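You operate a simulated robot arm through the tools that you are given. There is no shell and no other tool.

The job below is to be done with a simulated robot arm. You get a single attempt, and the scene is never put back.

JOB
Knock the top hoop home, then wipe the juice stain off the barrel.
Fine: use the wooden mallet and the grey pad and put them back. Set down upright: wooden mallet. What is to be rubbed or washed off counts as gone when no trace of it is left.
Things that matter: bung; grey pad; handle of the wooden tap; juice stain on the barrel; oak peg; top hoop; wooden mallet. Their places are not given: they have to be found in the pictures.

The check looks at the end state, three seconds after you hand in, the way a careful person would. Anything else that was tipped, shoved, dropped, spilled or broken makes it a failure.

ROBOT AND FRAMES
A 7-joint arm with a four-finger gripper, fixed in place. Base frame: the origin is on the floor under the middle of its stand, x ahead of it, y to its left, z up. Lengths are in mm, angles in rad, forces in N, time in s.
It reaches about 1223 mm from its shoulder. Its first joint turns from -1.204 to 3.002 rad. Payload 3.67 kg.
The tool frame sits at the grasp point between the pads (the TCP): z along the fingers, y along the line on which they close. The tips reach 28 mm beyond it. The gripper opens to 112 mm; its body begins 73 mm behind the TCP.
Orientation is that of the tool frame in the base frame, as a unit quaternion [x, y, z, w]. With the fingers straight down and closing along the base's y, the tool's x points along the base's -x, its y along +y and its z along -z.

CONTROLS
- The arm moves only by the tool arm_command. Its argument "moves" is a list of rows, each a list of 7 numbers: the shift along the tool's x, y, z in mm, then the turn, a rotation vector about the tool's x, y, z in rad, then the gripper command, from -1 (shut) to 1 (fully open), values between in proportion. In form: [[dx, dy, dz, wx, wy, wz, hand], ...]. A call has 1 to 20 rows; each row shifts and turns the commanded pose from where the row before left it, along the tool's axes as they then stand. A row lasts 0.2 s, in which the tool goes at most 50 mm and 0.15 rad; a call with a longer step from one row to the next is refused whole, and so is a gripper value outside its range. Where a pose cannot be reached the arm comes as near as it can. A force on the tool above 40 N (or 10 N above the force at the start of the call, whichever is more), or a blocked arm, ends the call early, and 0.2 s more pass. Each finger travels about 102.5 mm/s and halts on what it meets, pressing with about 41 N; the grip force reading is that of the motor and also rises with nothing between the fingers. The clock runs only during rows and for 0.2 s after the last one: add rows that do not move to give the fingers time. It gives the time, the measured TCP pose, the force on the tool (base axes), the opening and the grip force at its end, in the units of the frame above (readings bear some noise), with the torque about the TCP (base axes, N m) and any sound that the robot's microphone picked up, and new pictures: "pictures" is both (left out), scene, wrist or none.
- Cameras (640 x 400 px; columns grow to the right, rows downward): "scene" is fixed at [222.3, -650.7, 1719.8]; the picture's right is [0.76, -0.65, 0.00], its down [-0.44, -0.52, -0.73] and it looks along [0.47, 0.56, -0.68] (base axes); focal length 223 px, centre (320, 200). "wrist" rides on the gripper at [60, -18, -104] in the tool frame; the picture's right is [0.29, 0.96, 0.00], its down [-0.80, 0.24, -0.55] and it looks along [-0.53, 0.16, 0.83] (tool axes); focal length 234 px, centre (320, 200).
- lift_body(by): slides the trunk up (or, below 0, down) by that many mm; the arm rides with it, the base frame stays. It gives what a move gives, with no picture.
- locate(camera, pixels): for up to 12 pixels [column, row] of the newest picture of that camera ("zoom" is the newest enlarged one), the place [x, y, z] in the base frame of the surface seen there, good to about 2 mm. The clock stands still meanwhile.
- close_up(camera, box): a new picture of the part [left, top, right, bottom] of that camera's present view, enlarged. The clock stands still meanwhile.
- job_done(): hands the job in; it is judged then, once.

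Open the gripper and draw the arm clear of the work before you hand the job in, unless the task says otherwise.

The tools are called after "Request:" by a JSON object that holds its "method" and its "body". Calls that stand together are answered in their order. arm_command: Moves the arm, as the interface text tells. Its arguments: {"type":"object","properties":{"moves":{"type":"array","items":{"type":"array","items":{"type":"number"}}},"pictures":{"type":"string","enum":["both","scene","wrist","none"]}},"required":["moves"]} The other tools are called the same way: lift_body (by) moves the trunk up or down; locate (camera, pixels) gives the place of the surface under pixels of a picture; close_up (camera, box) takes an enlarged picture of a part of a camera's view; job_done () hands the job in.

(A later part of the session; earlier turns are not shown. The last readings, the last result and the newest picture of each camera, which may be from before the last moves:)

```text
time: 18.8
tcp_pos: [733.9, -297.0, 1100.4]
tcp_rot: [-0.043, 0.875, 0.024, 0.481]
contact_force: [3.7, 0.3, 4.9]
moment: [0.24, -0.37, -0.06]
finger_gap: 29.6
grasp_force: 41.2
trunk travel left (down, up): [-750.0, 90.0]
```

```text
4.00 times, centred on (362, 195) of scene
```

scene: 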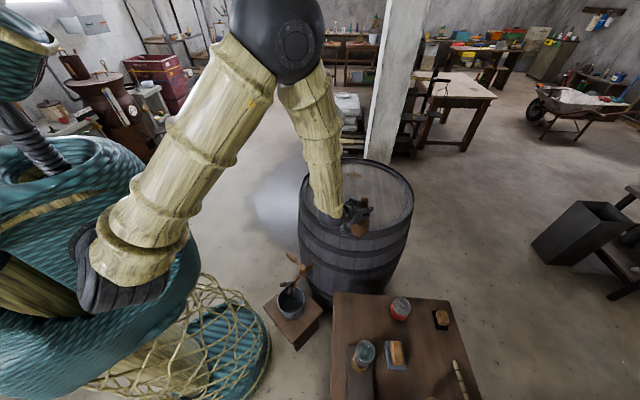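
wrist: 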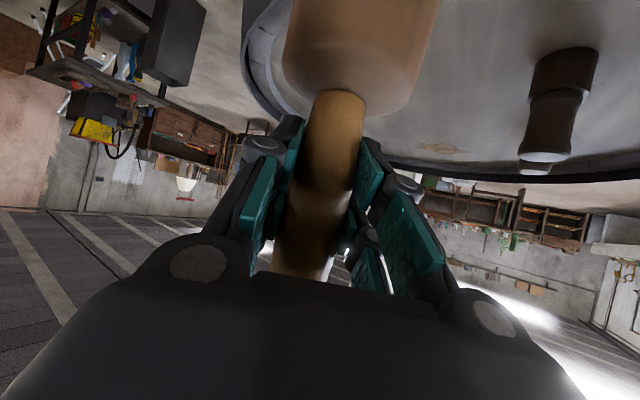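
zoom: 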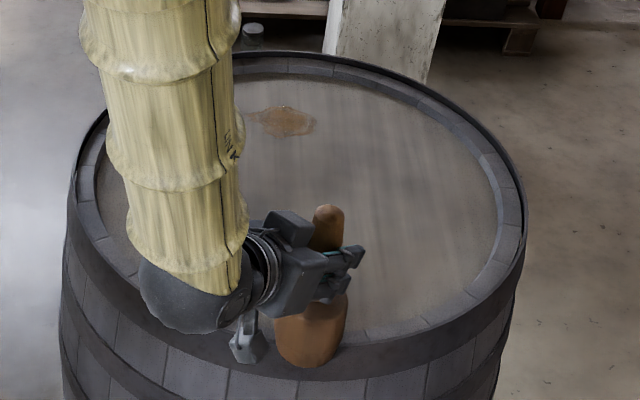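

The hoop has dropped to about 970; I raise the mallet and measure again before the next blow.

Request:
{"method": "locate", "body": {"camera": "zoom", "pixels": [[300, 52], [400, 70], [500, 150], [522, 230], [460, 335], [400, 362], [75, 170], [68, 210], [75, 245], [250, 365], [200, 345], [505, 290]]}}

Request:
{"method": "arm_command", "body": {"moves": [[-29.5, 0, -18.9, 0, 0, 0, -1], [-29.5, 0, -18.9, 0, 0, 0, -1]], "pictures": "scene"}}

Request:
{"method": "close_up", "body": {"camera": "scene", "box": [290, 145, 425, 230]}}

Request:
{"method": "locate", "body": {"camera": "zoom", "pixels": [[300, 58], [300, 62], [400, 73], [460, 98], [460, 95], [545, 160], [588, 240], [575, 305], [480, 379], [60, 190], [52, 230], [60, 270]]}}

```text
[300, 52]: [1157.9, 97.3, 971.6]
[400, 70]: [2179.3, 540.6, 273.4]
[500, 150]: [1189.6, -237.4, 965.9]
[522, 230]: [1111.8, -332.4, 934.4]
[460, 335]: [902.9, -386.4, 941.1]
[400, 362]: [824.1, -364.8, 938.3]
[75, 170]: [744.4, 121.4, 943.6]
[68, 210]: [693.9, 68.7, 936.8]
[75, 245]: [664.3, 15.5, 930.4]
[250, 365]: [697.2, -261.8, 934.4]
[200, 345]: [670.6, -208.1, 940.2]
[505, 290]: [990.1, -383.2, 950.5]
```

```text
time: 19.4
tcp_pos: [734.1, -294.3, 1167.5]
tcp_rot: [-0.044, 0.877, 0.024, 0.479]
contact_force: [0.1, 0.1, -3.1]
moment: [-0.01, 0.0, 0.02]
finger_gap: 29.8
grasp_force: 40.8
trunk travel left (down, up): [-750.0, 90.0]
```

scene: 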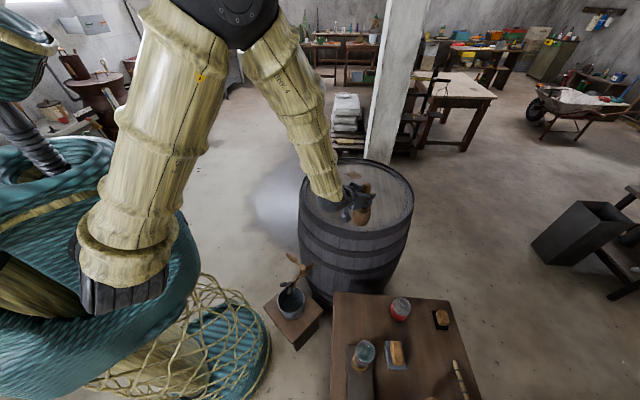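

```text
4.71 times, centred on (358, 188) of scene
```

zoom: 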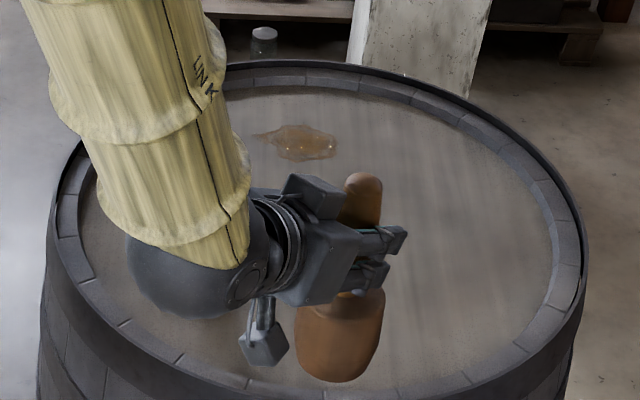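

```text
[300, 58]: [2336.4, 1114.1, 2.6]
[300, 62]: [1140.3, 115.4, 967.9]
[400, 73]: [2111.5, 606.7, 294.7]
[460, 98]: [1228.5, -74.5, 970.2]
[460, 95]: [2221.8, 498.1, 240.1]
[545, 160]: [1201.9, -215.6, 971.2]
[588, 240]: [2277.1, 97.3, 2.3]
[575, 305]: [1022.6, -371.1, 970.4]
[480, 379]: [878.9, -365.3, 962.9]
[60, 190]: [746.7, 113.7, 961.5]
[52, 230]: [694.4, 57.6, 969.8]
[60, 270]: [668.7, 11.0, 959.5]
```

Hoop edge now reads ~970. Third blow, slightly deeper, to find the home stop near the stave ends (962).

Request:
{"method": "arm_command", "body": {"moves": [[35.3, 0, 22.7, 0, 0, 0, -1], [35.3, 0, 22.7, 0, 0, 0, -1]], "pictures": "scene"}}

Request:
{"method": "close_up", "body": {"camera": "scene", "box": [295, 145, 430, 245]}}

```text
time: 20.0
tcp_pos: [733.9, -294.8, 1088.0]
tcp_rot: [-0.043, 0.874, 0.023, 0.484]
contact_force: [9.4, -5.3, 31.6]
moment: [0.05, -0.82, -0.07]
finger_gap: 29.5
grasp_force: 41.8
trunk travel left (down, up): [-750.0, 90.0]
```

scene: 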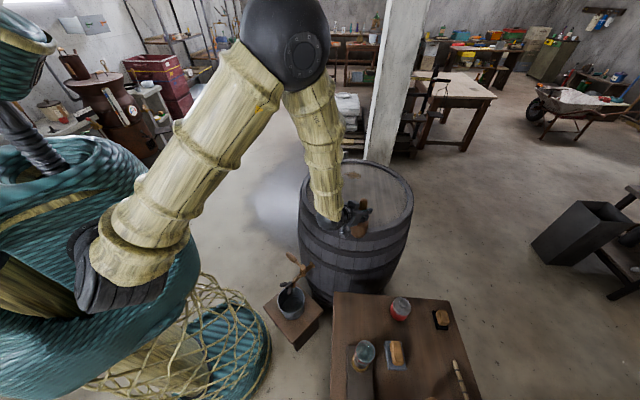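

```text
4.00 times, centred on (362, 195) of scene
```

zoom: 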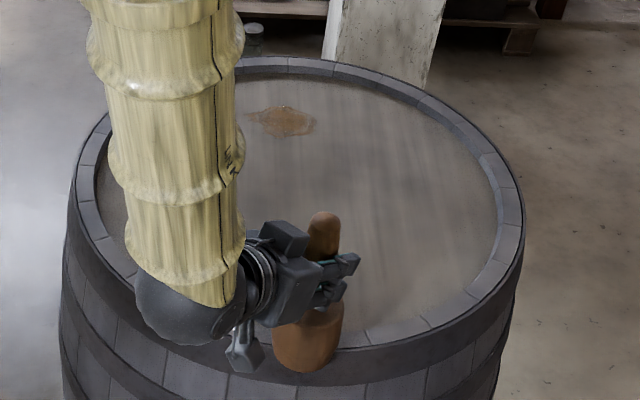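

Force rose to 31.6 N and the hoop looks flush with the stave ends. I raise the mallet and measure the hoop.

Request:
{"method": "arm_command", "body": {"moves": [[-29.5, 0, -18.9, 0, 0, 0, -1], [-29.5, 0, -18.9, 0, 0, 0, -1]], "pictures": "both"}}

Request:
{"method": "close_up", "body": {"camera": "scene", "box": [345, 195, 425, 245]}}

Request:
{"method": "locate", "body": {"camera": "zoom", "pixels": [[300, 275], [300, 280], [300, 285], [300, 290], [300, 300], [300, 320], [300, 340], [300, 350], [500, 140], [510, 140], [520, 140], [530, 140]]}}

Request:
{"method": "close_up", "body": {"camera": "scene", "box": [295, 145, 430, 245]}}

```text
time: 20.6
tcp_pos: [731.6, -294.2, 1153.4]
tcp_rot: [-0.043, 0.876, 0.024, 0.479]
contact_force: [0.2, 0.5, -3.7]
moment: [-0.04, 0.0, -0.02]
finger_gap: 29.0
grasp_force: 41.0
trunk travel left (down, up): [-750.0, 90.0]
```

scene: 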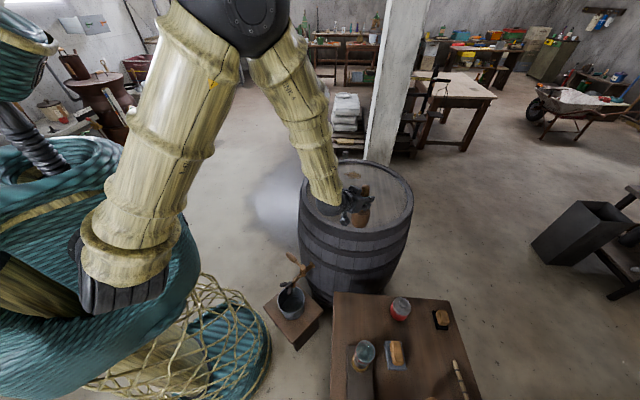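
wrist: 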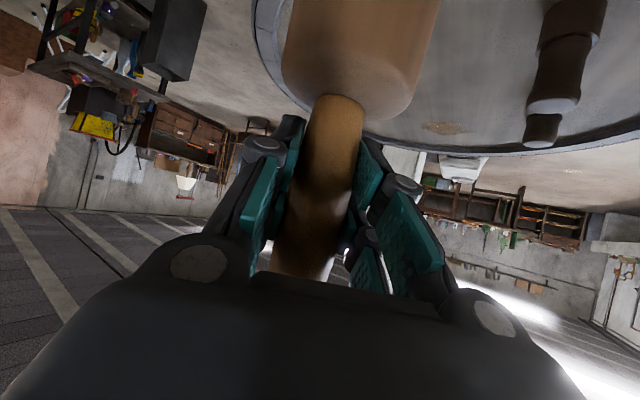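

```text
8.00 times, centred on (385, 220) of scene
```

zoom: 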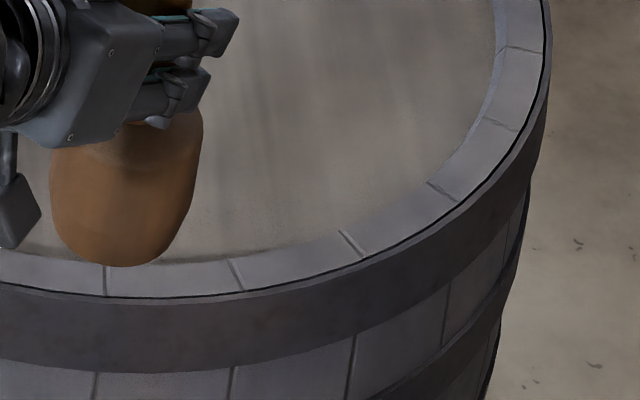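

```text
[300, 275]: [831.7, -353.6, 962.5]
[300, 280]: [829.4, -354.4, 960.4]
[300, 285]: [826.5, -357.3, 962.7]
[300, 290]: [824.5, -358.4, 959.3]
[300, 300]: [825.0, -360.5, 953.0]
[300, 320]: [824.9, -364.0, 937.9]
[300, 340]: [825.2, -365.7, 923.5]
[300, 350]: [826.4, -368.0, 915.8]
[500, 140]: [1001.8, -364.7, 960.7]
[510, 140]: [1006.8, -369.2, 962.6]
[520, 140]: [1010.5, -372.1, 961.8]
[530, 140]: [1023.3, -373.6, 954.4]
```

```text
4.00 times, centred on (362, 195) of scene
```

zoom: 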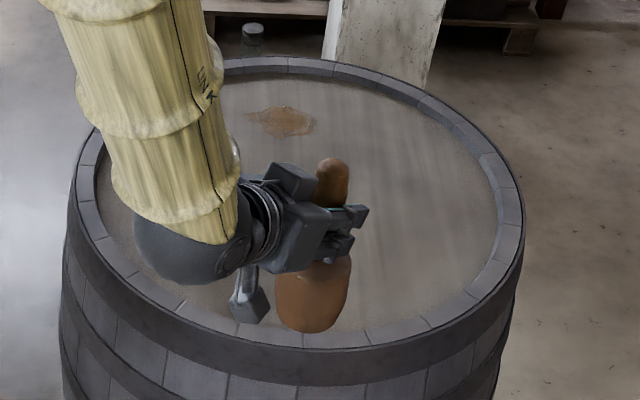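

The hoop upper edge now reads ~962, level with the stave ends. I give one more firm blow to confirm that it is at its stop.

Request:
{"method": "arm_command", "body": {"moves": [[29.9, 0, 19.2, 0, 0, 0, -1], [31.6, 0, 20.3, 0, 0, 0, -1]], "pictures": "scene"}}

Request:
{"method": "arm_command", "body": {"moves": [[-33.7, 0, -21.6, 0, 0, 0, -1], [-33.7, 0, -21.6, 0, 0, 0, -1], [-33.7, 0, -21.6, 0, 0, 0, -1]], "pictures": "scene"}}

Request:
{"method": "close_up", "body": {"camera": "scene", "box": [345, 195, 425, 245]}}

Request:
{"method": "locate", "body": {"camera": "zoom", "pixels": [[300, 275], [300, 280], [300, 285], [300, 290], [300, 295], [300, 300], [300, 350], [300, 355], [300, 360], [510, 140], [520, 140], [530, 140]]}}

```text
time: 21.2
tcp_pos: [734.6, -295.9, 1087.1]
tcp_rot: [-0.043, 0.875, 0.024, 0.482]
contact_force: [1.8, 0.5, -0.2]
moment: [0.03, -0.25, 0.05]
finger_gap: 29.2
grasp_force: 40.9
trunk travel left (down, up): [-750.0, 90.0]
stopped in row 2: the force on the tool passed its limit at 79 N (the readings are from after the stop); the commanded pose is now the measured one
```

scene: 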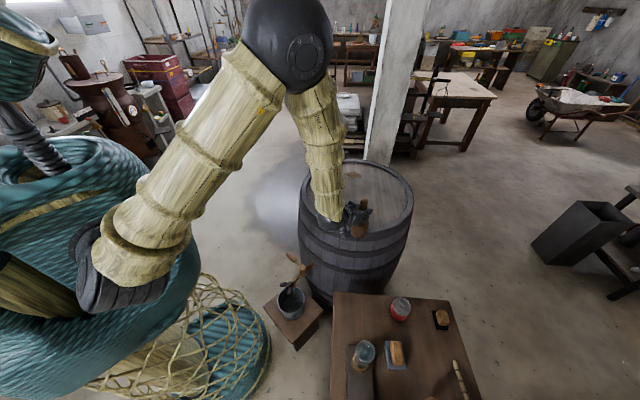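

```text
time: 22.0
tcp_pos: [733.1, -294.2, 1207.8]
tcp_rot: [-0.043, 0.875, 0.024, 0.482]
contact_force: [-1.1, 0.7, -4.2]
moment: [0.03, 0.0, -0.02]
finger_gap: 28.9
grasp_force: 41.0
trunk travel left (down, up): [-750.0, 90.0]
```

scene: 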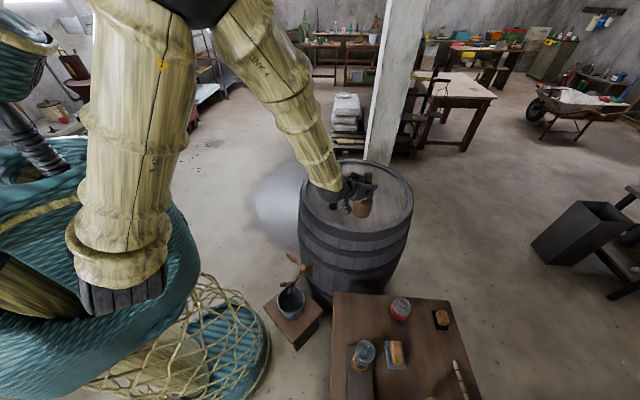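

```text
8.00 times, centred on (385, 220) of scene
```

zoom: 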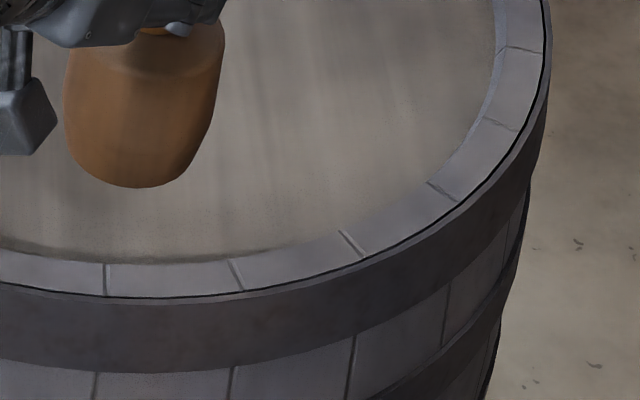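

```text
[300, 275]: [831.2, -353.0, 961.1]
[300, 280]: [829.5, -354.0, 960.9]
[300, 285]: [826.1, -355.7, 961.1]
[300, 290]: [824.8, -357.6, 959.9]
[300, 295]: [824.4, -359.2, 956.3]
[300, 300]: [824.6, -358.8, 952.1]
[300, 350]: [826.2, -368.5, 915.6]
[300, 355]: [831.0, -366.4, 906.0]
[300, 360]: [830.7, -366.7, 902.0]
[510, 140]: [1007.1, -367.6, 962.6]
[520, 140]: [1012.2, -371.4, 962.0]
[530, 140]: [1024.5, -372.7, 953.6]
```

The blow stopped at 79 N with no further hoop movement, so the hoop is home. Now I check how the mallet sits in the grip before putting it back.

Request:
{"method": "close_up", "body": {"camera": "scene", "box": [330, 160, 400, 220]}}

Request:
{"method": "locate", "body": {"camera": "zoom", "pixels": [[355, 125], [350, 135], [360, 160], [300, 350], [300, 400], [250, 380], [345, 380], [300, 450], [265, 450], [330, 450], [295, 370]]}}

```text
6.67 times, centred on (365, 190) of scene
```

zoom: 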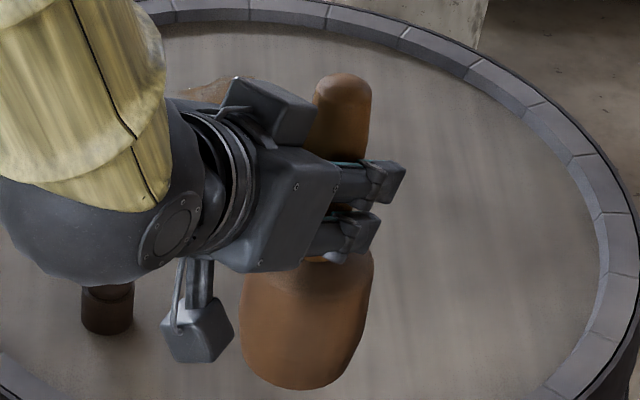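

```text
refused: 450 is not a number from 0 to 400
```

The zoom shows the mallet at (305,320) with handle top at (342,85). I locate points on it within the picture's limits.

Request:
{"method": "locate", "body": {"camera": "zoom", "pixels": [[343, 78], [340, 90], [320, 110], [362, 110], [340, 140], [285, 280], [310, 300], [250, 310], [360, 310], [300, 350], [290, 380], [310, 386]]}}

```text
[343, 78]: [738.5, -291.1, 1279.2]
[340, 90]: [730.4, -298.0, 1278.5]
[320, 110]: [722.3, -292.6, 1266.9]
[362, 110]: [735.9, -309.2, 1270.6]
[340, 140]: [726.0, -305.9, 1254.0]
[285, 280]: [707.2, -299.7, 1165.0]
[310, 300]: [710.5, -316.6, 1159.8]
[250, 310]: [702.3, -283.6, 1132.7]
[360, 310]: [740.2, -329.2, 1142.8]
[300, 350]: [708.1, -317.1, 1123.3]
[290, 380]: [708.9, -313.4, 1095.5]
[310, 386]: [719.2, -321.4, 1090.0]
```

The handle has slid about 5 mm up in the grip (bottom now ~125 mm below the TCP) and the mallet is essentially vertical. I carry it back over the table by the reverse path.

Request:
{"method": "arm_command", "body": {"moves": [[18, -32.2, -28.1, 0, 0.006, 0, -1], [18, -32.2, -28.1, 0, 0, 0, -1], [18, -32.2, -28.1, 0, 0, 0, -1], [0, 0, 0, 0.103, 0, 0.066, -1], [0, 0, 0, 0.103, 0, 0.066, -1], [0, 0, 0, 0.103, 0, 0.066, -1], [0, 0, 0, 0.103, 0, 0.066, -1], [0, 0, 0, 0.103, 0, 0.066, -1], [34.4, -21.2, 14.9, 0, 0, 0, -1], [34.4, -21.2, 14.9, 0, 0, 0, -1], [34.4, -21.2, 14.9, 0, 0, 0, -1], [34.4, -21.2, 14.9, 0, 0, 0, -1], [34.4, -21.2, 14.9, 0, 0, 0, -1], [0, 0, 0, 0, 0, 0, -1]]}}

```text
time: 25.0
tcp_pos: [564.8, -478.1, 1020.1]
tcp_rot: [0.221, 0.849, -0.12, 0.464]
contact_force: [-0.3, -1.0, -4.0]
moment: [0.04, 0.01, 0.01]
finger_gap: 28.8
grasp_force: 41.3
trunk travel left (down, up): [-750.0, 90.0]
```

scene: 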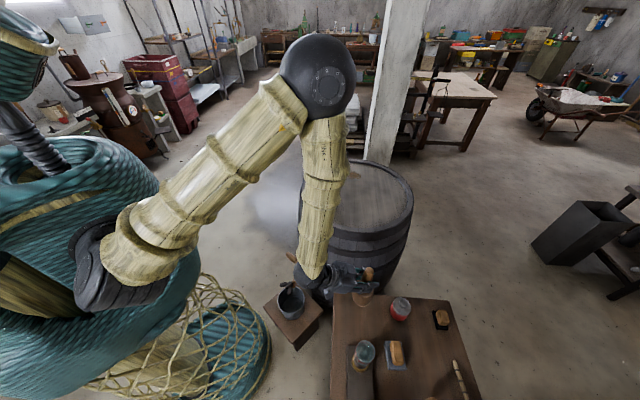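
wrist: 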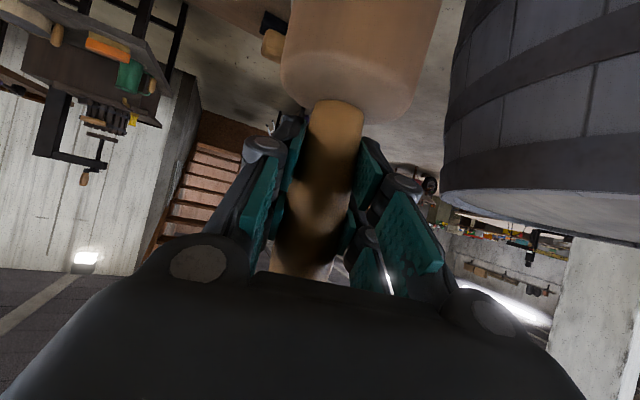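

The mallet is back above its spot at TCP (565,-478,1020). I lower it 145 mm with a small lateral correction, leaving ~8 mm to the table.

Request:
{"method": "arm_command", "body": {"moves": [[29.9, -3, 20.5, 0, 0, 0, -1], [30.5, 0, 19.6, 0, 0, 0, -1], [30.5, 0, 19.6, 0, 0, 0, -1], [30.5, 0, 19.6, 0, 0, 0, -1], [0, 0, 0, 0, 0, 0, -1]]}}

Request:
{"method": "close_up", "body": {"camera": "scene", "box": [310, 260, 430, 350]}}

```text
time: 26.2
tcp_pos: [562.6, -483.1, 876.3]
tcp_rot: [0.222, 0.849, -0.122, 0.464]
contact_force: [-0.3, 0.1, -3.2]
moment: [0.0, 0.0, 0.03]
finger_gap: 28.9
grasp_force: 40.4
trunk travel left (down, up): [-750.0, 90.0]
```

scene: 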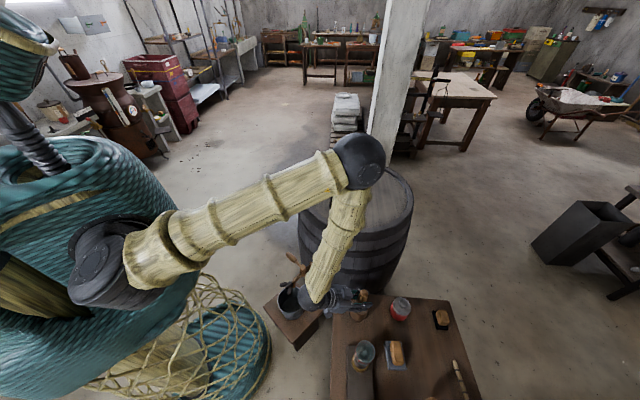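
wrist: 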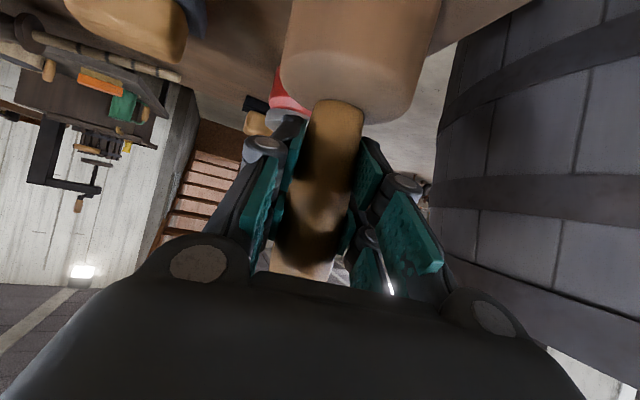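

```text
4.44 times, centred on (370, 305) of scene
```

zoom: 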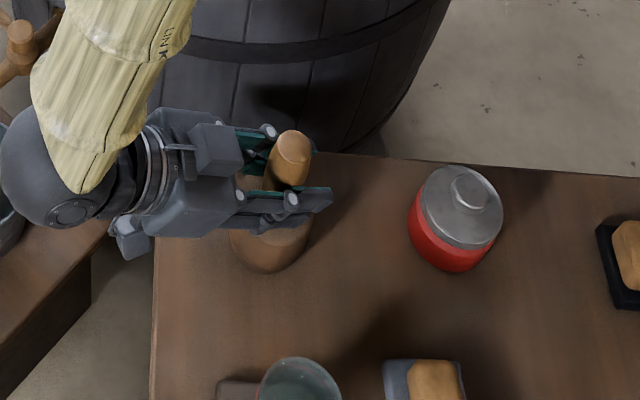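

Bottom is about 9 mm above the table. I lower gently in 2–3 mm rows and watch the force for touchdown.

Request:
{"method": "arm_command", "body": {"moves": [[2.1, 1, 1.35, 0, 0, 0, -1], [2.1, 1, 1.35, 0, 0, 0, -1], [1.7, 0, 1.1, 0, 0, 0, -1], [0, 0, 0, 0, 0, 0, -1]], "pictures": "none"}}

```text
time: 27.2
tcp_pos: [566.9, -480.7, 869.4]
tcp_rot: [0.222, 0.849, -0.121, 0.464]
contact_force: [0.5, -0.6, -3.5]
moment: [0.04, -0.01, 0.01]
finger_gap: 29.1
grasp_force: 41.1
trunk travel left (down, up): [-750.0, 90.0]
```

Still 3.5 N of hanging weight, so no contact yet. I continue down in small steps.

Request:
{"method": "arm_command", "body": {"moves": [[0.85, 0, 0.54, 0, 0, 0, -1], [0.85, 0, 0.54, 0, 0, 0, -1], [0, 0, 0, 0, 0, 0, -1]], "pictures": "none"}}

```text
time: 28.0
tcp_pos: [565.1, -481.2, 867.6]
tcp_rot: [0.222, 0.849, -0.121, 0.464]
contact_force: [0.6, 0.1, -1.2]
moment: [-0.02, -0.09, -0.02]
finger_gap: 29.0
grasp_force: 41.3
trunk travel left (down, up): [-750.0, 90.0]
```

Touchdown at TCP z≈867.6 (force falls to −1.2). I lower one more millimetre and open the gripper part way to release.

Request:
{"method": "arm_command", "body": {"moves": [[0.7, 0, 0.45, 0, 0, 0, -1], [0, 0, 0, 0, 0, 0, -1], [0, 0, 0, 0, 0, 0, -0.2], [0, 0, 0, 0, 0, 0, 0.4], [0, 0, 0, 0, 0, 0, 0.4]]}}

Request:
{"method": "close_up", "body": {"camera": "scene", "box": [310, 260, 430, 350]}}

```text
time: 29.2
tcp_pos: [566.0, -481.2, 866.3]
tcp_rot: [0.221, 0.849, -0.121, 0.464]
contact_force: [0.7, 0.3, 0.6]
moment: [-0.03, -0.05, 0.03]
finger_gap: 78.4
grasp_force: 0.0
trunk travel left (down, up): [-750.0, 90.0]
```

scene: 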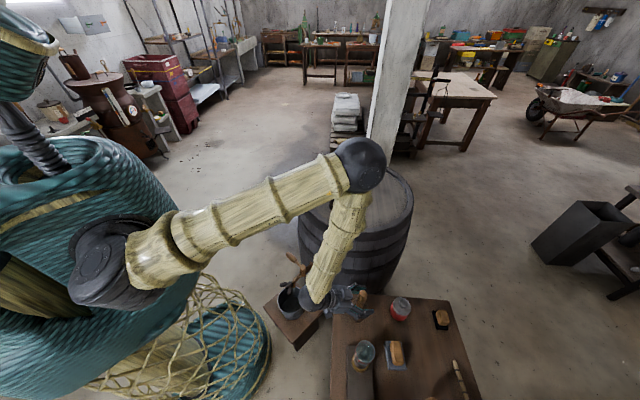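
wrist: 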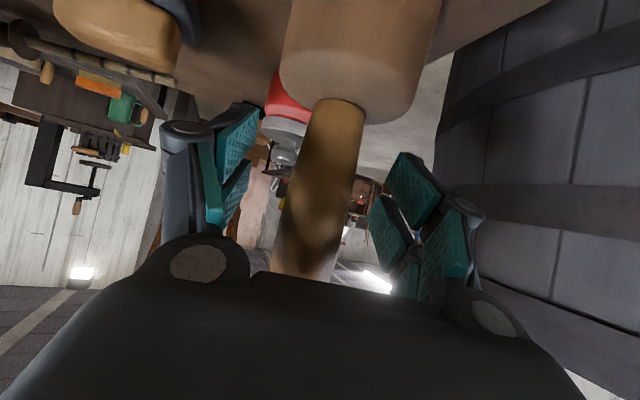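

```text
4.44 times, centred on (370, 305) of scene
```

zoom: 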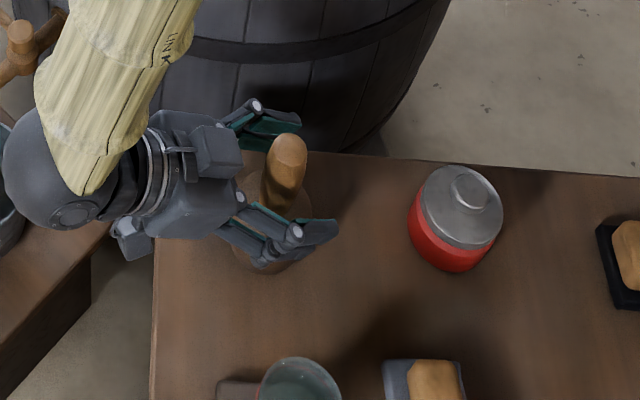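

The mallet stands free and upright. I withdraw vertically along the handle until clear.

Request:
{"method": "arm_command", "body": {"moves": [[-20, 0, -12.9, 0, 0, 0, 0.4], [-28.6, 0, -18.4, 0, 0, 0, 0.4], [-28.6, 0, -18.4, 0, 0, 0, 0.4], [-33.7, 0, -21.6, 0, 0, 0, 0.4], [-33.7, 0, -21.6, 0, 0, 0, 1]]}}

Request:
{"method": "close_up", "body": {"camera": "scene", "box": [325, 280, 485, 380]}}

Request:
{"method": "locate", "body": {"camera": "zoom", "pixels": [[150, 45], [152, 55], [145, 80], [130, 100], [140, 112], [104, 110], [170, 110], [135, 140], [133, 160], [110, 140], [160, 145]]}}

```text
time: 30.4
tcp_pos: [567.5, -481.6, 1040.1]
tcp_rot: [0.223, 0.849, -0.122, 0.463]
contact_force: [-0.1, 0.3, 0.4]
moment: [0.02, -0.02, 0.02]
finger_gap: 111.9
grasp_force: 0.2
trunk travel left (down, up): [-750.0, 90.0]
```

scene: 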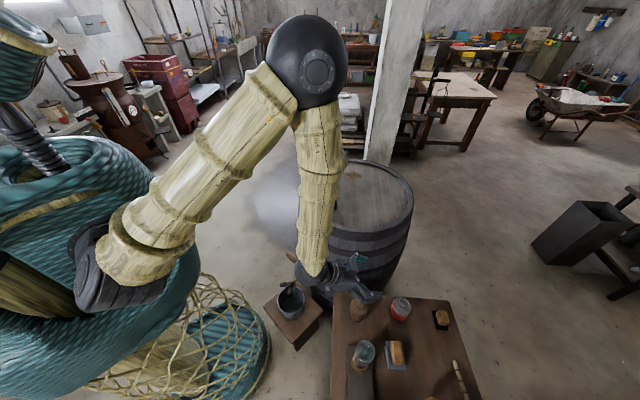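
wrist: 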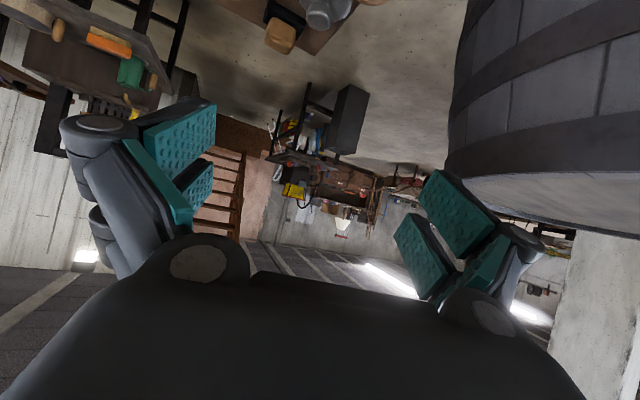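

```text
4.00 times, centred on (405, 330) of scene
```

zoom: 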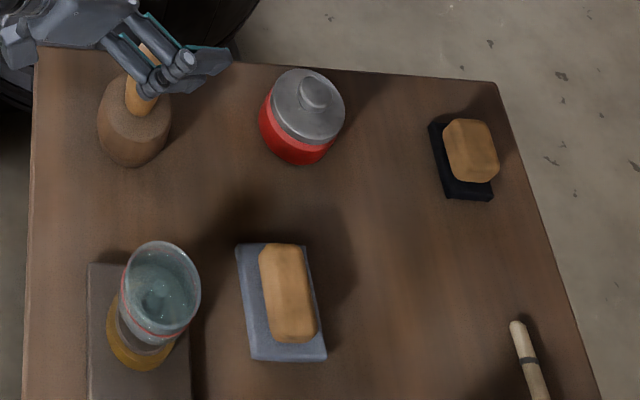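

```text
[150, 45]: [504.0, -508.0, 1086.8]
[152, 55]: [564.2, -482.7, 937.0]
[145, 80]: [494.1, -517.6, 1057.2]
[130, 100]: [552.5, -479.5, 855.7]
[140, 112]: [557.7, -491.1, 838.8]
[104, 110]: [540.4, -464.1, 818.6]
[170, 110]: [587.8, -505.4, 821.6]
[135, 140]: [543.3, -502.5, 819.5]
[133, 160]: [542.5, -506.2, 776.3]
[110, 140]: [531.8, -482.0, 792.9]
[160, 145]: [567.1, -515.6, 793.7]
```

All mallet readings match the original ones, so it is back in place upright. Next I move over the pad, reduce the tilt to 0.35 rad and yaw so the fingers close across the pad's wooden block (long axis azimuth ≈0.8 rad).

Request:
{"method": "arm_command", "body": {"moves": [[-19.2, -31.1, 6.8, 0, 0, 0, 1], [-19.2, -31.1, 6.8, 0, 0, 0, 1], [-19.2, -31.1, 6.8, 0, 0, 0, 1], [-19.2, -31.1, 6.8, 0, 0, 0, 1], [0, 0, 0, 0, 0.13, 0, 1], [0, 0, 0, 0, 0.13, 0, 1], [0, 0, 0, 0, 0.13, 0, 1], [0, 0, 0, 0, 0.13, 0, 1], [0, 0, 0, 0, 0.13, 0, 1]]}}

```text
time: 32.4
tcp_pos: [562.5, -622.4, 1087.2]
tcp_rot: [0.249, 0.953, -0.043, 0.167]
contact_force: [0.4, 0.0, 0.2]
moment: [0.01, 0.0, 0.0]
finger_gap: 112.2
grasp_force: 0.1
trunk travel left (down, up): [-750.0, 90.0]
```

scene: 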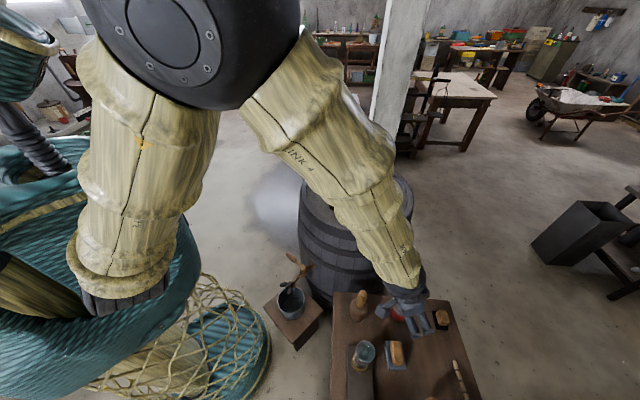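
wrist: 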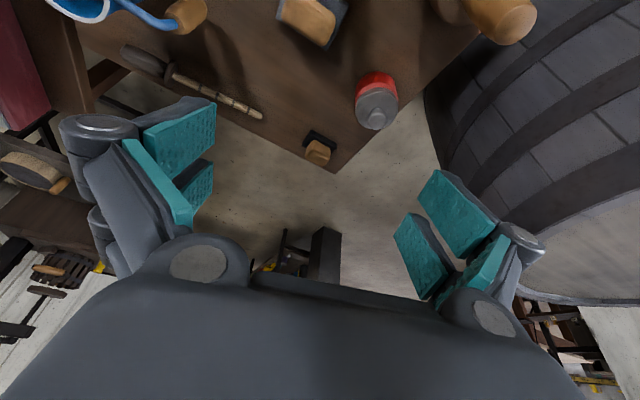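

Pad appears at the top (312,20) of the wrist view. I now yaw by 1.31 rad about vertical so the fingers close across the block.

Request:
{"method": "arm_command", "body": {"moves": [[0, 0, 0, -0.05, 0, -0.1369, 1], [0, 0, 0, -0.05, 0, -0.1369, 1], [0, 0, 0, -0.05, 0, -0.1369, 1], [0, 0, 0, -0.05, 0, -0.1369, 1], [0, 0, 0, -0.05, 0, -0.1369, 1], [0, 0, 0, -0.05, 0, -0.1369, 1], [0, 0, 0, -0.05, 0, -0.1369, 1], [0, 0, 0, -0.05, 0, -0.1369, 1], [0, 0, 0, -0.05, 0, -0.1369, 1]]}}

```text
time: 34.4
tcp_pos: [562.2, -622.8, 1086.5]
tcp_rot: [-0.385, 0.906, 0.069, 0.162]
contact_force: [0.8, -0.2, 0.2]
moment: [0.03, 0.01, -0.03]
finger_gap: 112.2
grasp_force: 0.0
trunk travel left (down, up): [-750.0, 90.0]
```

scene: 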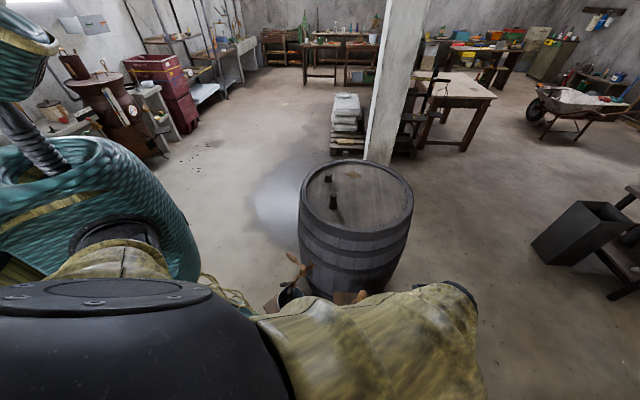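
wrist: 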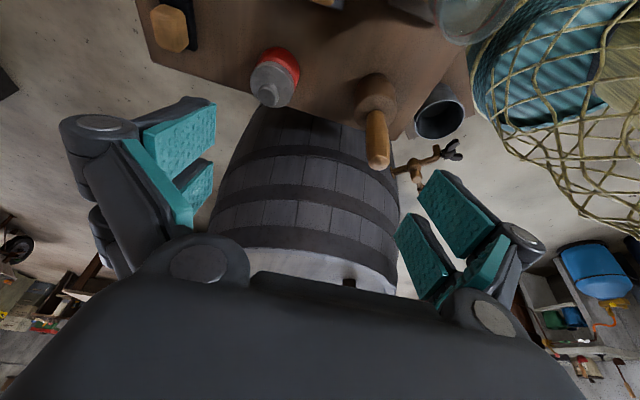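

The tool now faces azimuth 0.805 with tilt 0.35. I back off 95 mm so that the wrist camera sees the pad and block.

Request:
{"method": "arm_command", "body": {"moves": [[31.3, 0, -11.6, 0, 0, 0, 1], [31.3, 0, -11.6, 0, 0, 0, 1], [31.3, 0, -11.6, 0, 0, 0, 1], [0, 0, 0, 0, 0, 0, 1]]}}

Request:
{"method": "close_up", "body": {"camera": "wrist", "box": [200, 0, 440, 150]}}

```text
time: 35.4
tcp_pos: [492.2, -693.8, 1089.2]
tcp_rot: [-0.384, 0.907, 0.068, 0.161]
contact_force: [1.1, 0.0, 0.8]
moment: [0.03, 0.05, 0.0]
finger_gap: 111.7
grasp_force: 0.0
trunk travel left (down, up): [-750.0, 90.0]
```

scene: 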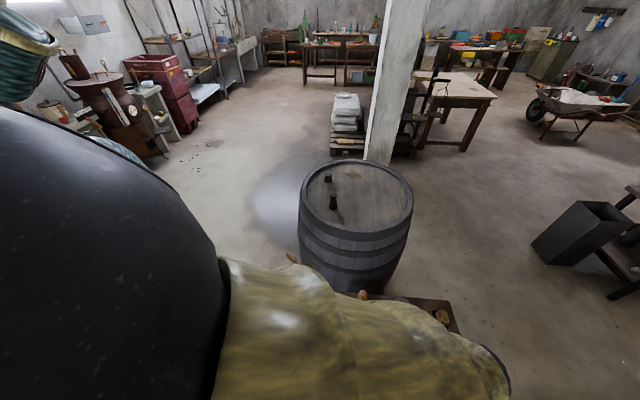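
wrist: 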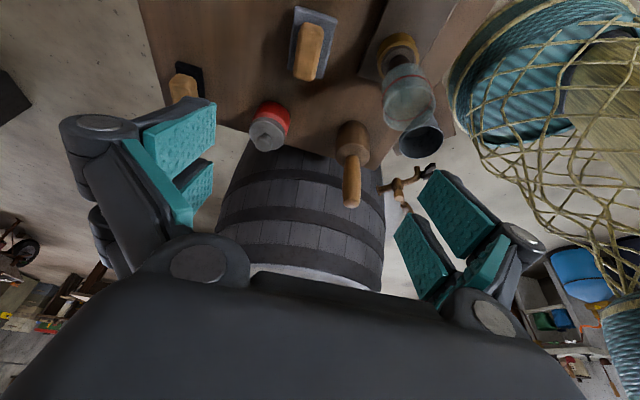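

```text
2.67 times, centred on (320, 75) of wrist
```

zoom: 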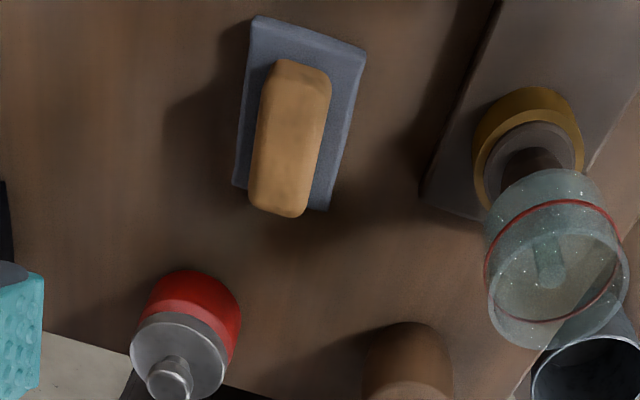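

The pad is clear in the wrist zoom at (300,120). I locate block corners/edges and pad corners.

Request:
{"method": "locate", "body": {"camera": "zoom", "pixels": [[285, 68], [322, 76], [300, 70], [266, 120], [328, 130], [255, 190], [308, 200], [280, 205], [295, 130], [292, 100], [288, 160], [285, 185]]}}

Request:
{"method": "locate", "body": {"camera": "zoom", "pixels": [[256, 22], [360, 52], [325, 205], [238, 182], [310, 36], [345, 130], [245, 110], [252, 60], [262, 95], [330, 95], [320, 170], [249, 160]]}}

```text
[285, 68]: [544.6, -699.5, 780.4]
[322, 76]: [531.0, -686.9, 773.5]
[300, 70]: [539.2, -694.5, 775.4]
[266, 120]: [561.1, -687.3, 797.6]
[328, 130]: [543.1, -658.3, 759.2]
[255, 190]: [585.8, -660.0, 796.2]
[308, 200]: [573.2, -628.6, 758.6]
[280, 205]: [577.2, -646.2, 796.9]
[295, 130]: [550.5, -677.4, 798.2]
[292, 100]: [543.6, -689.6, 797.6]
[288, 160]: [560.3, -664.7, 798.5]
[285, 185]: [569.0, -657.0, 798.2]
```

```text
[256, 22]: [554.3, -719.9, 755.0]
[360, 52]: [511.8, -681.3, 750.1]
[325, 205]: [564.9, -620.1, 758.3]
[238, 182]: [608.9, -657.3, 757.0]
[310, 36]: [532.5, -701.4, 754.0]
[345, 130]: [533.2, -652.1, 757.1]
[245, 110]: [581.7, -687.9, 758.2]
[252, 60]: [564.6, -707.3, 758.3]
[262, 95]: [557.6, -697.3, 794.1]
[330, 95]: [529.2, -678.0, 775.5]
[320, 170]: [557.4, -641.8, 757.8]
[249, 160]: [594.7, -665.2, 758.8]
```

Pad is ~85×60 mm centred at (560,-670), long-axis azimuth 0.855; block ~64×35 mm, top z 799. I locate the finger pads themselves in the wrist view to know the fingertip extents.

Request:
{"method": "locate", "body": {"camera": "wrist", "pixels": [[148, 135], [212, 102], [214, 145], [155, 178], [178, 185], [212, 162], [210, 195], [190, 220], [130, 145], [195, 112], [105, 125], [75, 130]]}}

Request:
{"method": "locate", "body": {"camera": "wrist", "pixels": [[440, 172], [420, 195], [495, 220], [460, 255], [400, 220], [398, 235], [448, 270], [430, 295], [505, 240], [490, 280], [525, 238], [540, 250]]}}

```text
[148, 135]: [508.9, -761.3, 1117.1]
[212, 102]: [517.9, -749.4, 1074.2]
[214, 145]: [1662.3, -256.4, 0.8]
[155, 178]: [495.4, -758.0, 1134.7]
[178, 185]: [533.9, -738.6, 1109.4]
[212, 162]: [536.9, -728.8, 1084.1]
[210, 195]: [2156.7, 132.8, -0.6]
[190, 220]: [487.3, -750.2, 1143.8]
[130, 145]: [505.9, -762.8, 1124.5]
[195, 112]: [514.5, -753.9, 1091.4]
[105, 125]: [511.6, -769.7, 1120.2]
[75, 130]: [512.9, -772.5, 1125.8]
```

```text
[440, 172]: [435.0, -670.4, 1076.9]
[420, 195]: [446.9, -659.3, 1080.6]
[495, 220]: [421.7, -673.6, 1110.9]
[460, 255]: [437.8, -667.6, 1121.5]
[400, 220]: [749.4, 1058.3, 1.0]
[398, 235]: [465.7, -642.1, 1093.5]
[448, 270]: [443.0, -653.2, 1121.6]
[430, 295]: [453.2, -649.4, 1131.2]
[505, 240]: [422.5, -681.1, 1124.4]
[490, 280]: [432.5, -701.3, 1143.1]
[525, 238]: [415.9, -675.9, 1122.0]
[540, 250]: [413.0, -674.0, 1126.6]
```

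Fingers span about ±26 mm in tool x. I narrow the gripper to ~38 mm in the air to see where the tips are at the block's width.

Request:
{"method": "arm_command", "body": {"moves": [[0, 0, 0, 0, 0, 0, -0.32], [0, 0, 0, 0, 0, 0, -0.32], [0, 0, 0, 0, 0, 0, -0.32]], "pictures": "wrist"}}

Request:
{"method": "close_up", "body": {"camera": "wrist", "box": [200, 100, 460, 300]}}

```text
time: 36.2
tcp_pos: [492.3, -694.5, 1089.5]
tcp_rot: [-0.383, 0.907, 0.068, 0.161]
contact_force: [0.3, -0.3, 0.7]
moment: [-0.03, -0.04, -0.01]
finger_gap: 38.0
grasp_force: 0.1
trunk travel left (down, up): [-750.0, 90.0]
```

wrist: 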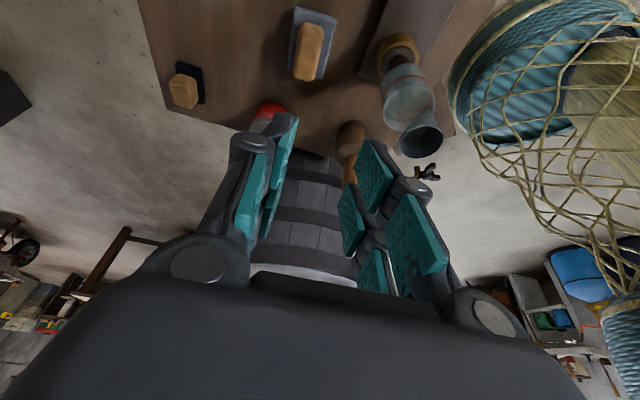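

```text
2.00 times, centred on (330, 200) of wrist
```

zoom: 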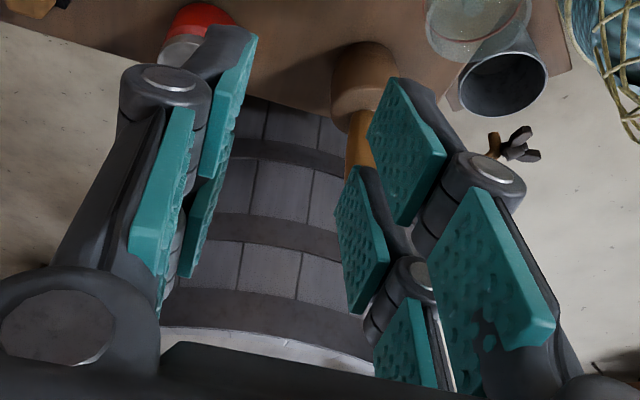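

Request:
{"method": "locate", "body": {"camera": "zoom", "pixels": [[240, 35], [252, 42], [210, 165], [225, 150], [372, 125], [395, 85], [440, 155], [405, 215], [340, 205], [365, 175], [380, 270], [355, 300]]}}

```text
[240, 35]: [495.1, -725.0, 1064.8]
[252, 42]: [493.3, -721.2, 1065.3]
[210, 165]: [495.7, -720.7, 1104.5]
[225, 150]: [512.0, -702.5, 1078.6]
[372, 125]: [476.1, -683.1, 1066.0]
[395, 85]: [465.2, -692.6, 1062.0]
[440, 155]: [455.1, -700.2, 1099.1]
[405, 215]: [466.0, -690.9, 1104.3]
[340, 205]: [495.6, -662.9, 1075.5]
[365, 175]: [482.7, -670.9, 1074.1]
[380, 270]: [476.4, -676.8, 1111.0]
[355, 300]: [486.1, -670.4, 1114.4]
```

At the block's width the pads span tool z −19…+22 and ±26 in x. I back off a further 120 mm to see what stands behind the pad (something brown near (552,-809)) before descending there.

Request:
{"method": "arm_command", "body": {"moves": [[37.5, 0, -13.9, 0, 0, 0, 0.14], [37.5, 0, -13.9, 0, 0, 0, 0.14], [37.5, 0, -13.9, 0, 0, 0, 0.14], [0, 0, 0, -0.0174, 0, -0.047, 0.14]]}}

```text
time: 37.2
tcp_pos: [409.8, -779.4, 1089.0]
tcp_rot: [-0.406, 0.897, 0.073, 0.159]
contact_force: [-0.6, -0.4, 0.2]
moment: [0.01, 0.04, 0.01]
finger_gap: 63.8
grasp_force: 0.1
trunk travel left (down, up): [-750.0, 90.0]
```

scene: 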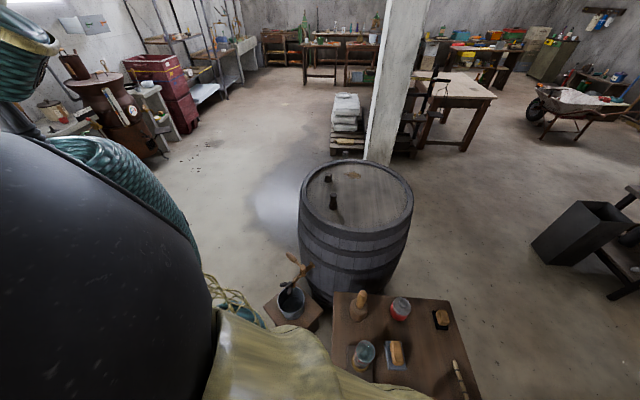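
wrist: 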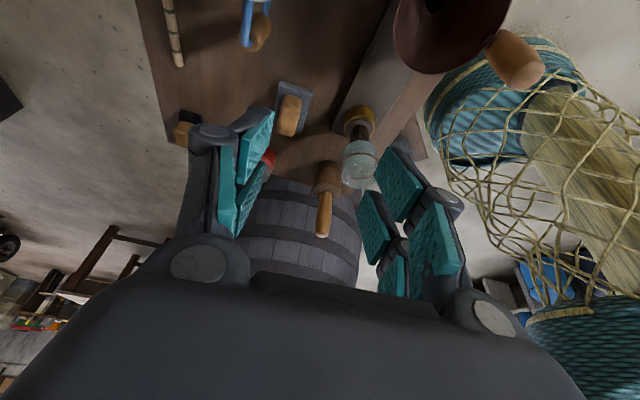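

A blue-strapped brush (258,30) and a big dark round object with a wooden handle (450,30)/(515,60) are in view. I locate them to keep clear.

Request:
{"method": "locate", "body": {"camera": "wrist", "pixels": [[258, 30], [250, 5], [262, 45], [450, 30], [400, 30], [430, 70], [480, 50], [515, 60], [530, 75], [495, 40], [357, 115], [360, 165]]}}

Request:
{"method": "close_up", "body": {"camera": "wrist", "box": [220, 0, 560, 200]}}

```text
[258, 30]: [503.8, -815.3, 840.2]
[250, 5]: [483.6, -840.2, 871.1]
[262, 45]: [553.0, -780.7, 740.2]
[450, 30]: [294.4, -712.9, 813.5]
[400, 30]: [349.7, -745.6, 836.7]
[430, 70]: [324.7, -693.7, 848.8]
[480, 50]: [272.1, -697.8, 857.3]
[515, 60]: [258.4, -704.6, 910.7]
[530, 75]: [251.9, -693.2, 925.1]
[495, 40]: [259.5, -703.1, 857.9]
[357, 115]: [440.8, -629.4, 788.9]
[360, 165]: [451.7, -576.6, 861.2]
```

```text
1.88 times, centred on (390, 100) of wrist
```

zoom: 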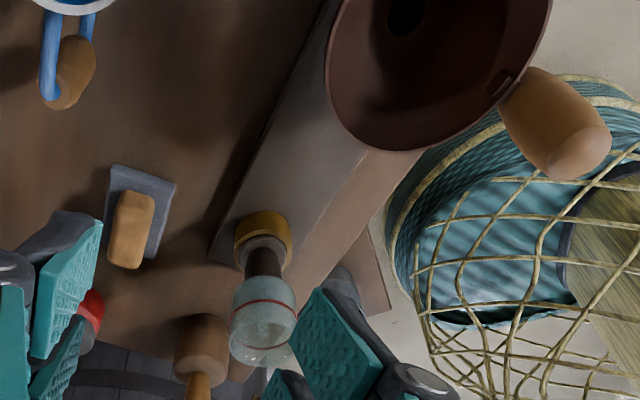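

I check the extents of that brown knob/blue handle, since the gripper's camera will pass near it at the pad.

Request:
{"method": "locate", "body": {"camera": "zoom", "pixels": [[70, 105], [90, 60], [60, 103], [46, 95], [85, 80], [45, 60], [85, 30], [100, 5], [60, 3], [40, 2], [75, 45], [55, 75]]}}

```text
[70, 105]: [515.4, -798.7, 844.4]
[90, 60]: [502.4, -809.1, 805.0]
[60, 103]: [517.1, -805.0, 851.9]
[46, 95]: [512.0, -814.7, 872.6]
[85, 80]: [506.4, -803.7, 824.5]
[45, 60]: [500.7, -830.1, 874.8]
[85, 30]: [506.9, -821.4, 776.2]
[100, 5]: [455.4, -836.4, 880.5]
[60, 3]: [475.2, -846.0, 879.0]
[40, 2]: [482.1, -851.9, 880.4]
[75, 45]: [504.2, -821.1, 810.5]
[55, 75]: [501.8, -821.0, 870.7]
```

The knob reaches (515,-799) up to z≈875, so a smaller tilt gives more clearance for the gripper camera. I reduce the tilt to 0.2 rad and move above the pad at z≈1000.

Request:
{"method": "arm_command", "body": {"moves": [[0, 0, 0, 0, 0.0755, 0, 0.14], [0, 0, 0, 0, 0.0755, 0, 0.14], [-32, -8.3, 24.6, 0, 0, 0, 0.14], [-32, -8.3, 24.6, 0, 0, 0, 0.14], [-32, -8.3, 24.6, 0, 0, 0, 0.14], [-32, -8.3, 24.6, 0, 0, 0, 0.14], [-32, -8.3, 24.6, 0, 0, 0, 0.14], [0, 0, 0, 0, 0, 0, 0.14]]}}

```text
time: 39.0
tcp_pos: [558.0, -671.5, 1000.2]
tcp_rot: [-0.411, 0.906, 0.042, 0.091]
contact_force: [-0.3, 0.4, -0.2]
moment: [0.0, -0.03, 0.02]
finger_gap: 63.8
grasp_force: 0.0
trunk travel left (down, up): [-750.0, 90.0]
```

scene: 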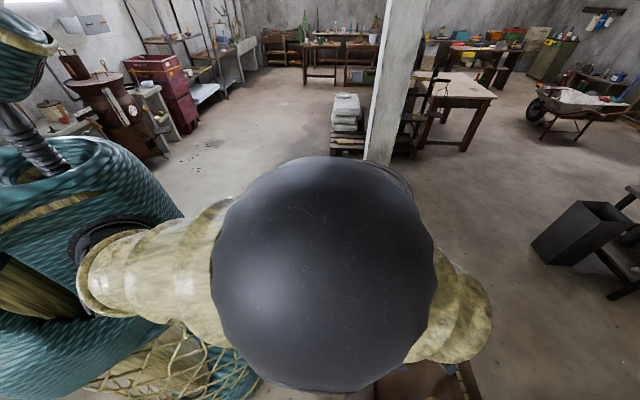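
wrist: 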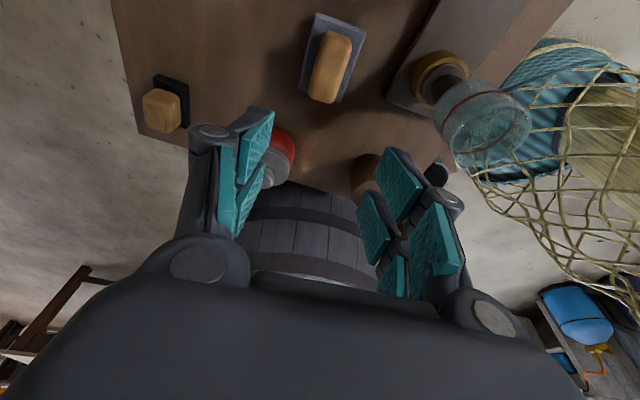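

TCP is (558,-671.5,1000), the pad lies right below and the glass is at (480,130) in the view. I descend 120 mm with a small correction and look again.

Request:
{"method": "arm_command", "body": {"moves": [[5.6, -0.5, 39.7, 0, 0, 0, 0.14], [8, 0, 39.2, 0, 0, 0, 0.14], [8, 0, 39.2, 0, 0, 0, 0.14], [0, 0, 0, 0, 0, 0, 0.14]]}}

Request:
{"method": "close_up", "body": {"camera": "wrist", "box": [160, 0, 540, 240]}}

```text
time: 40.0
tcp_pos: [558.8, -669.4, 879.9]
tcp_rot: [-0.41, 0.906, 0.042, 0.092]
contact_force: [-0.3, 0.7, -0.2]
moment: [-0.02, 0.0, -0.02]
finger_gap: 63.9
grasp_force: 0.0
trunk travel left (down, up): [-750.0, 90.0]
```

scene: 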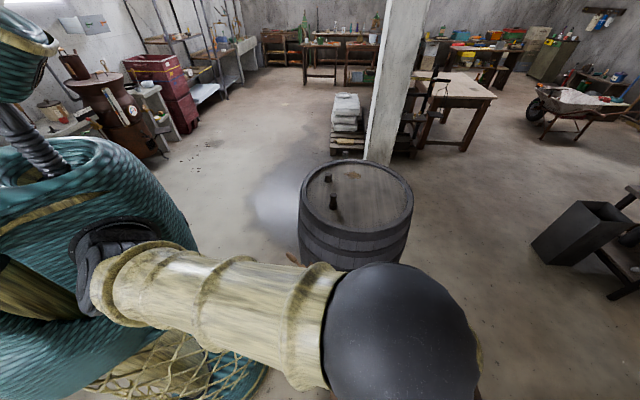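
wrist: 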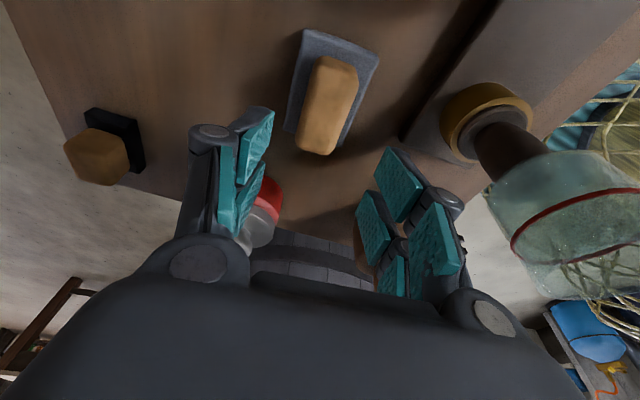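

```text
1.67 times, centred on (350, 120) of wrist
```

zoom: 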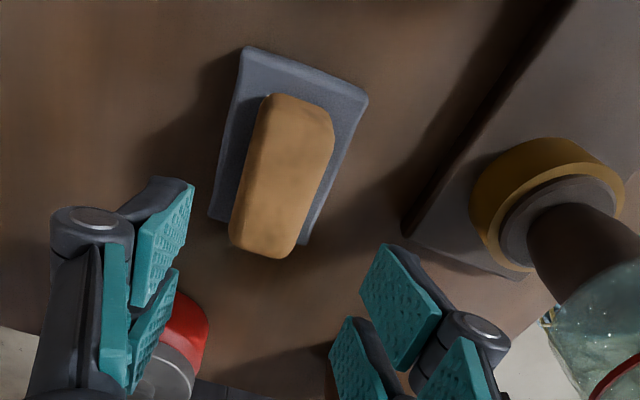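

The block is centred between the fingers. Before the last 85 mm I locate the glass edge nearest to the hand and re-measure the block's position.

Request:
{"method": "locate", "body": {"camera": "wrist", "pixels": [[490, 190], [500, 225], [530, 270], [515, 240], [560, 160], [600, 280], [492, 315], [470, 290], [328, 105], [312, 148], [345, 70], [455, 205]]}}

```text
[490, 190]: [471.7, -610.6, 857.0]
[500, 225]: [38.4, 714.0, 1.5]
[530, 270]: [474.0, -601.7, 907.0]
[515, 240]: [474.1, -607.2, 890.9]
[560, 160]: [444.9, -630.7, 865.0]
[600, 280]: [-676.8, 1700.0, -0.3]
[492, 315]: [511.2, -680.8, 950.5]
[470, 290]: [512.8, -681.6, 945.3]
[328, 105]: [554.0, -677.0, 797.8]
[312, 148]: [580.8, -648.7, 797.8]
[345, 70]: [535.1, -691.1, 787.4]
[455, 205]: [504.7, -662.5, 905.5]
```

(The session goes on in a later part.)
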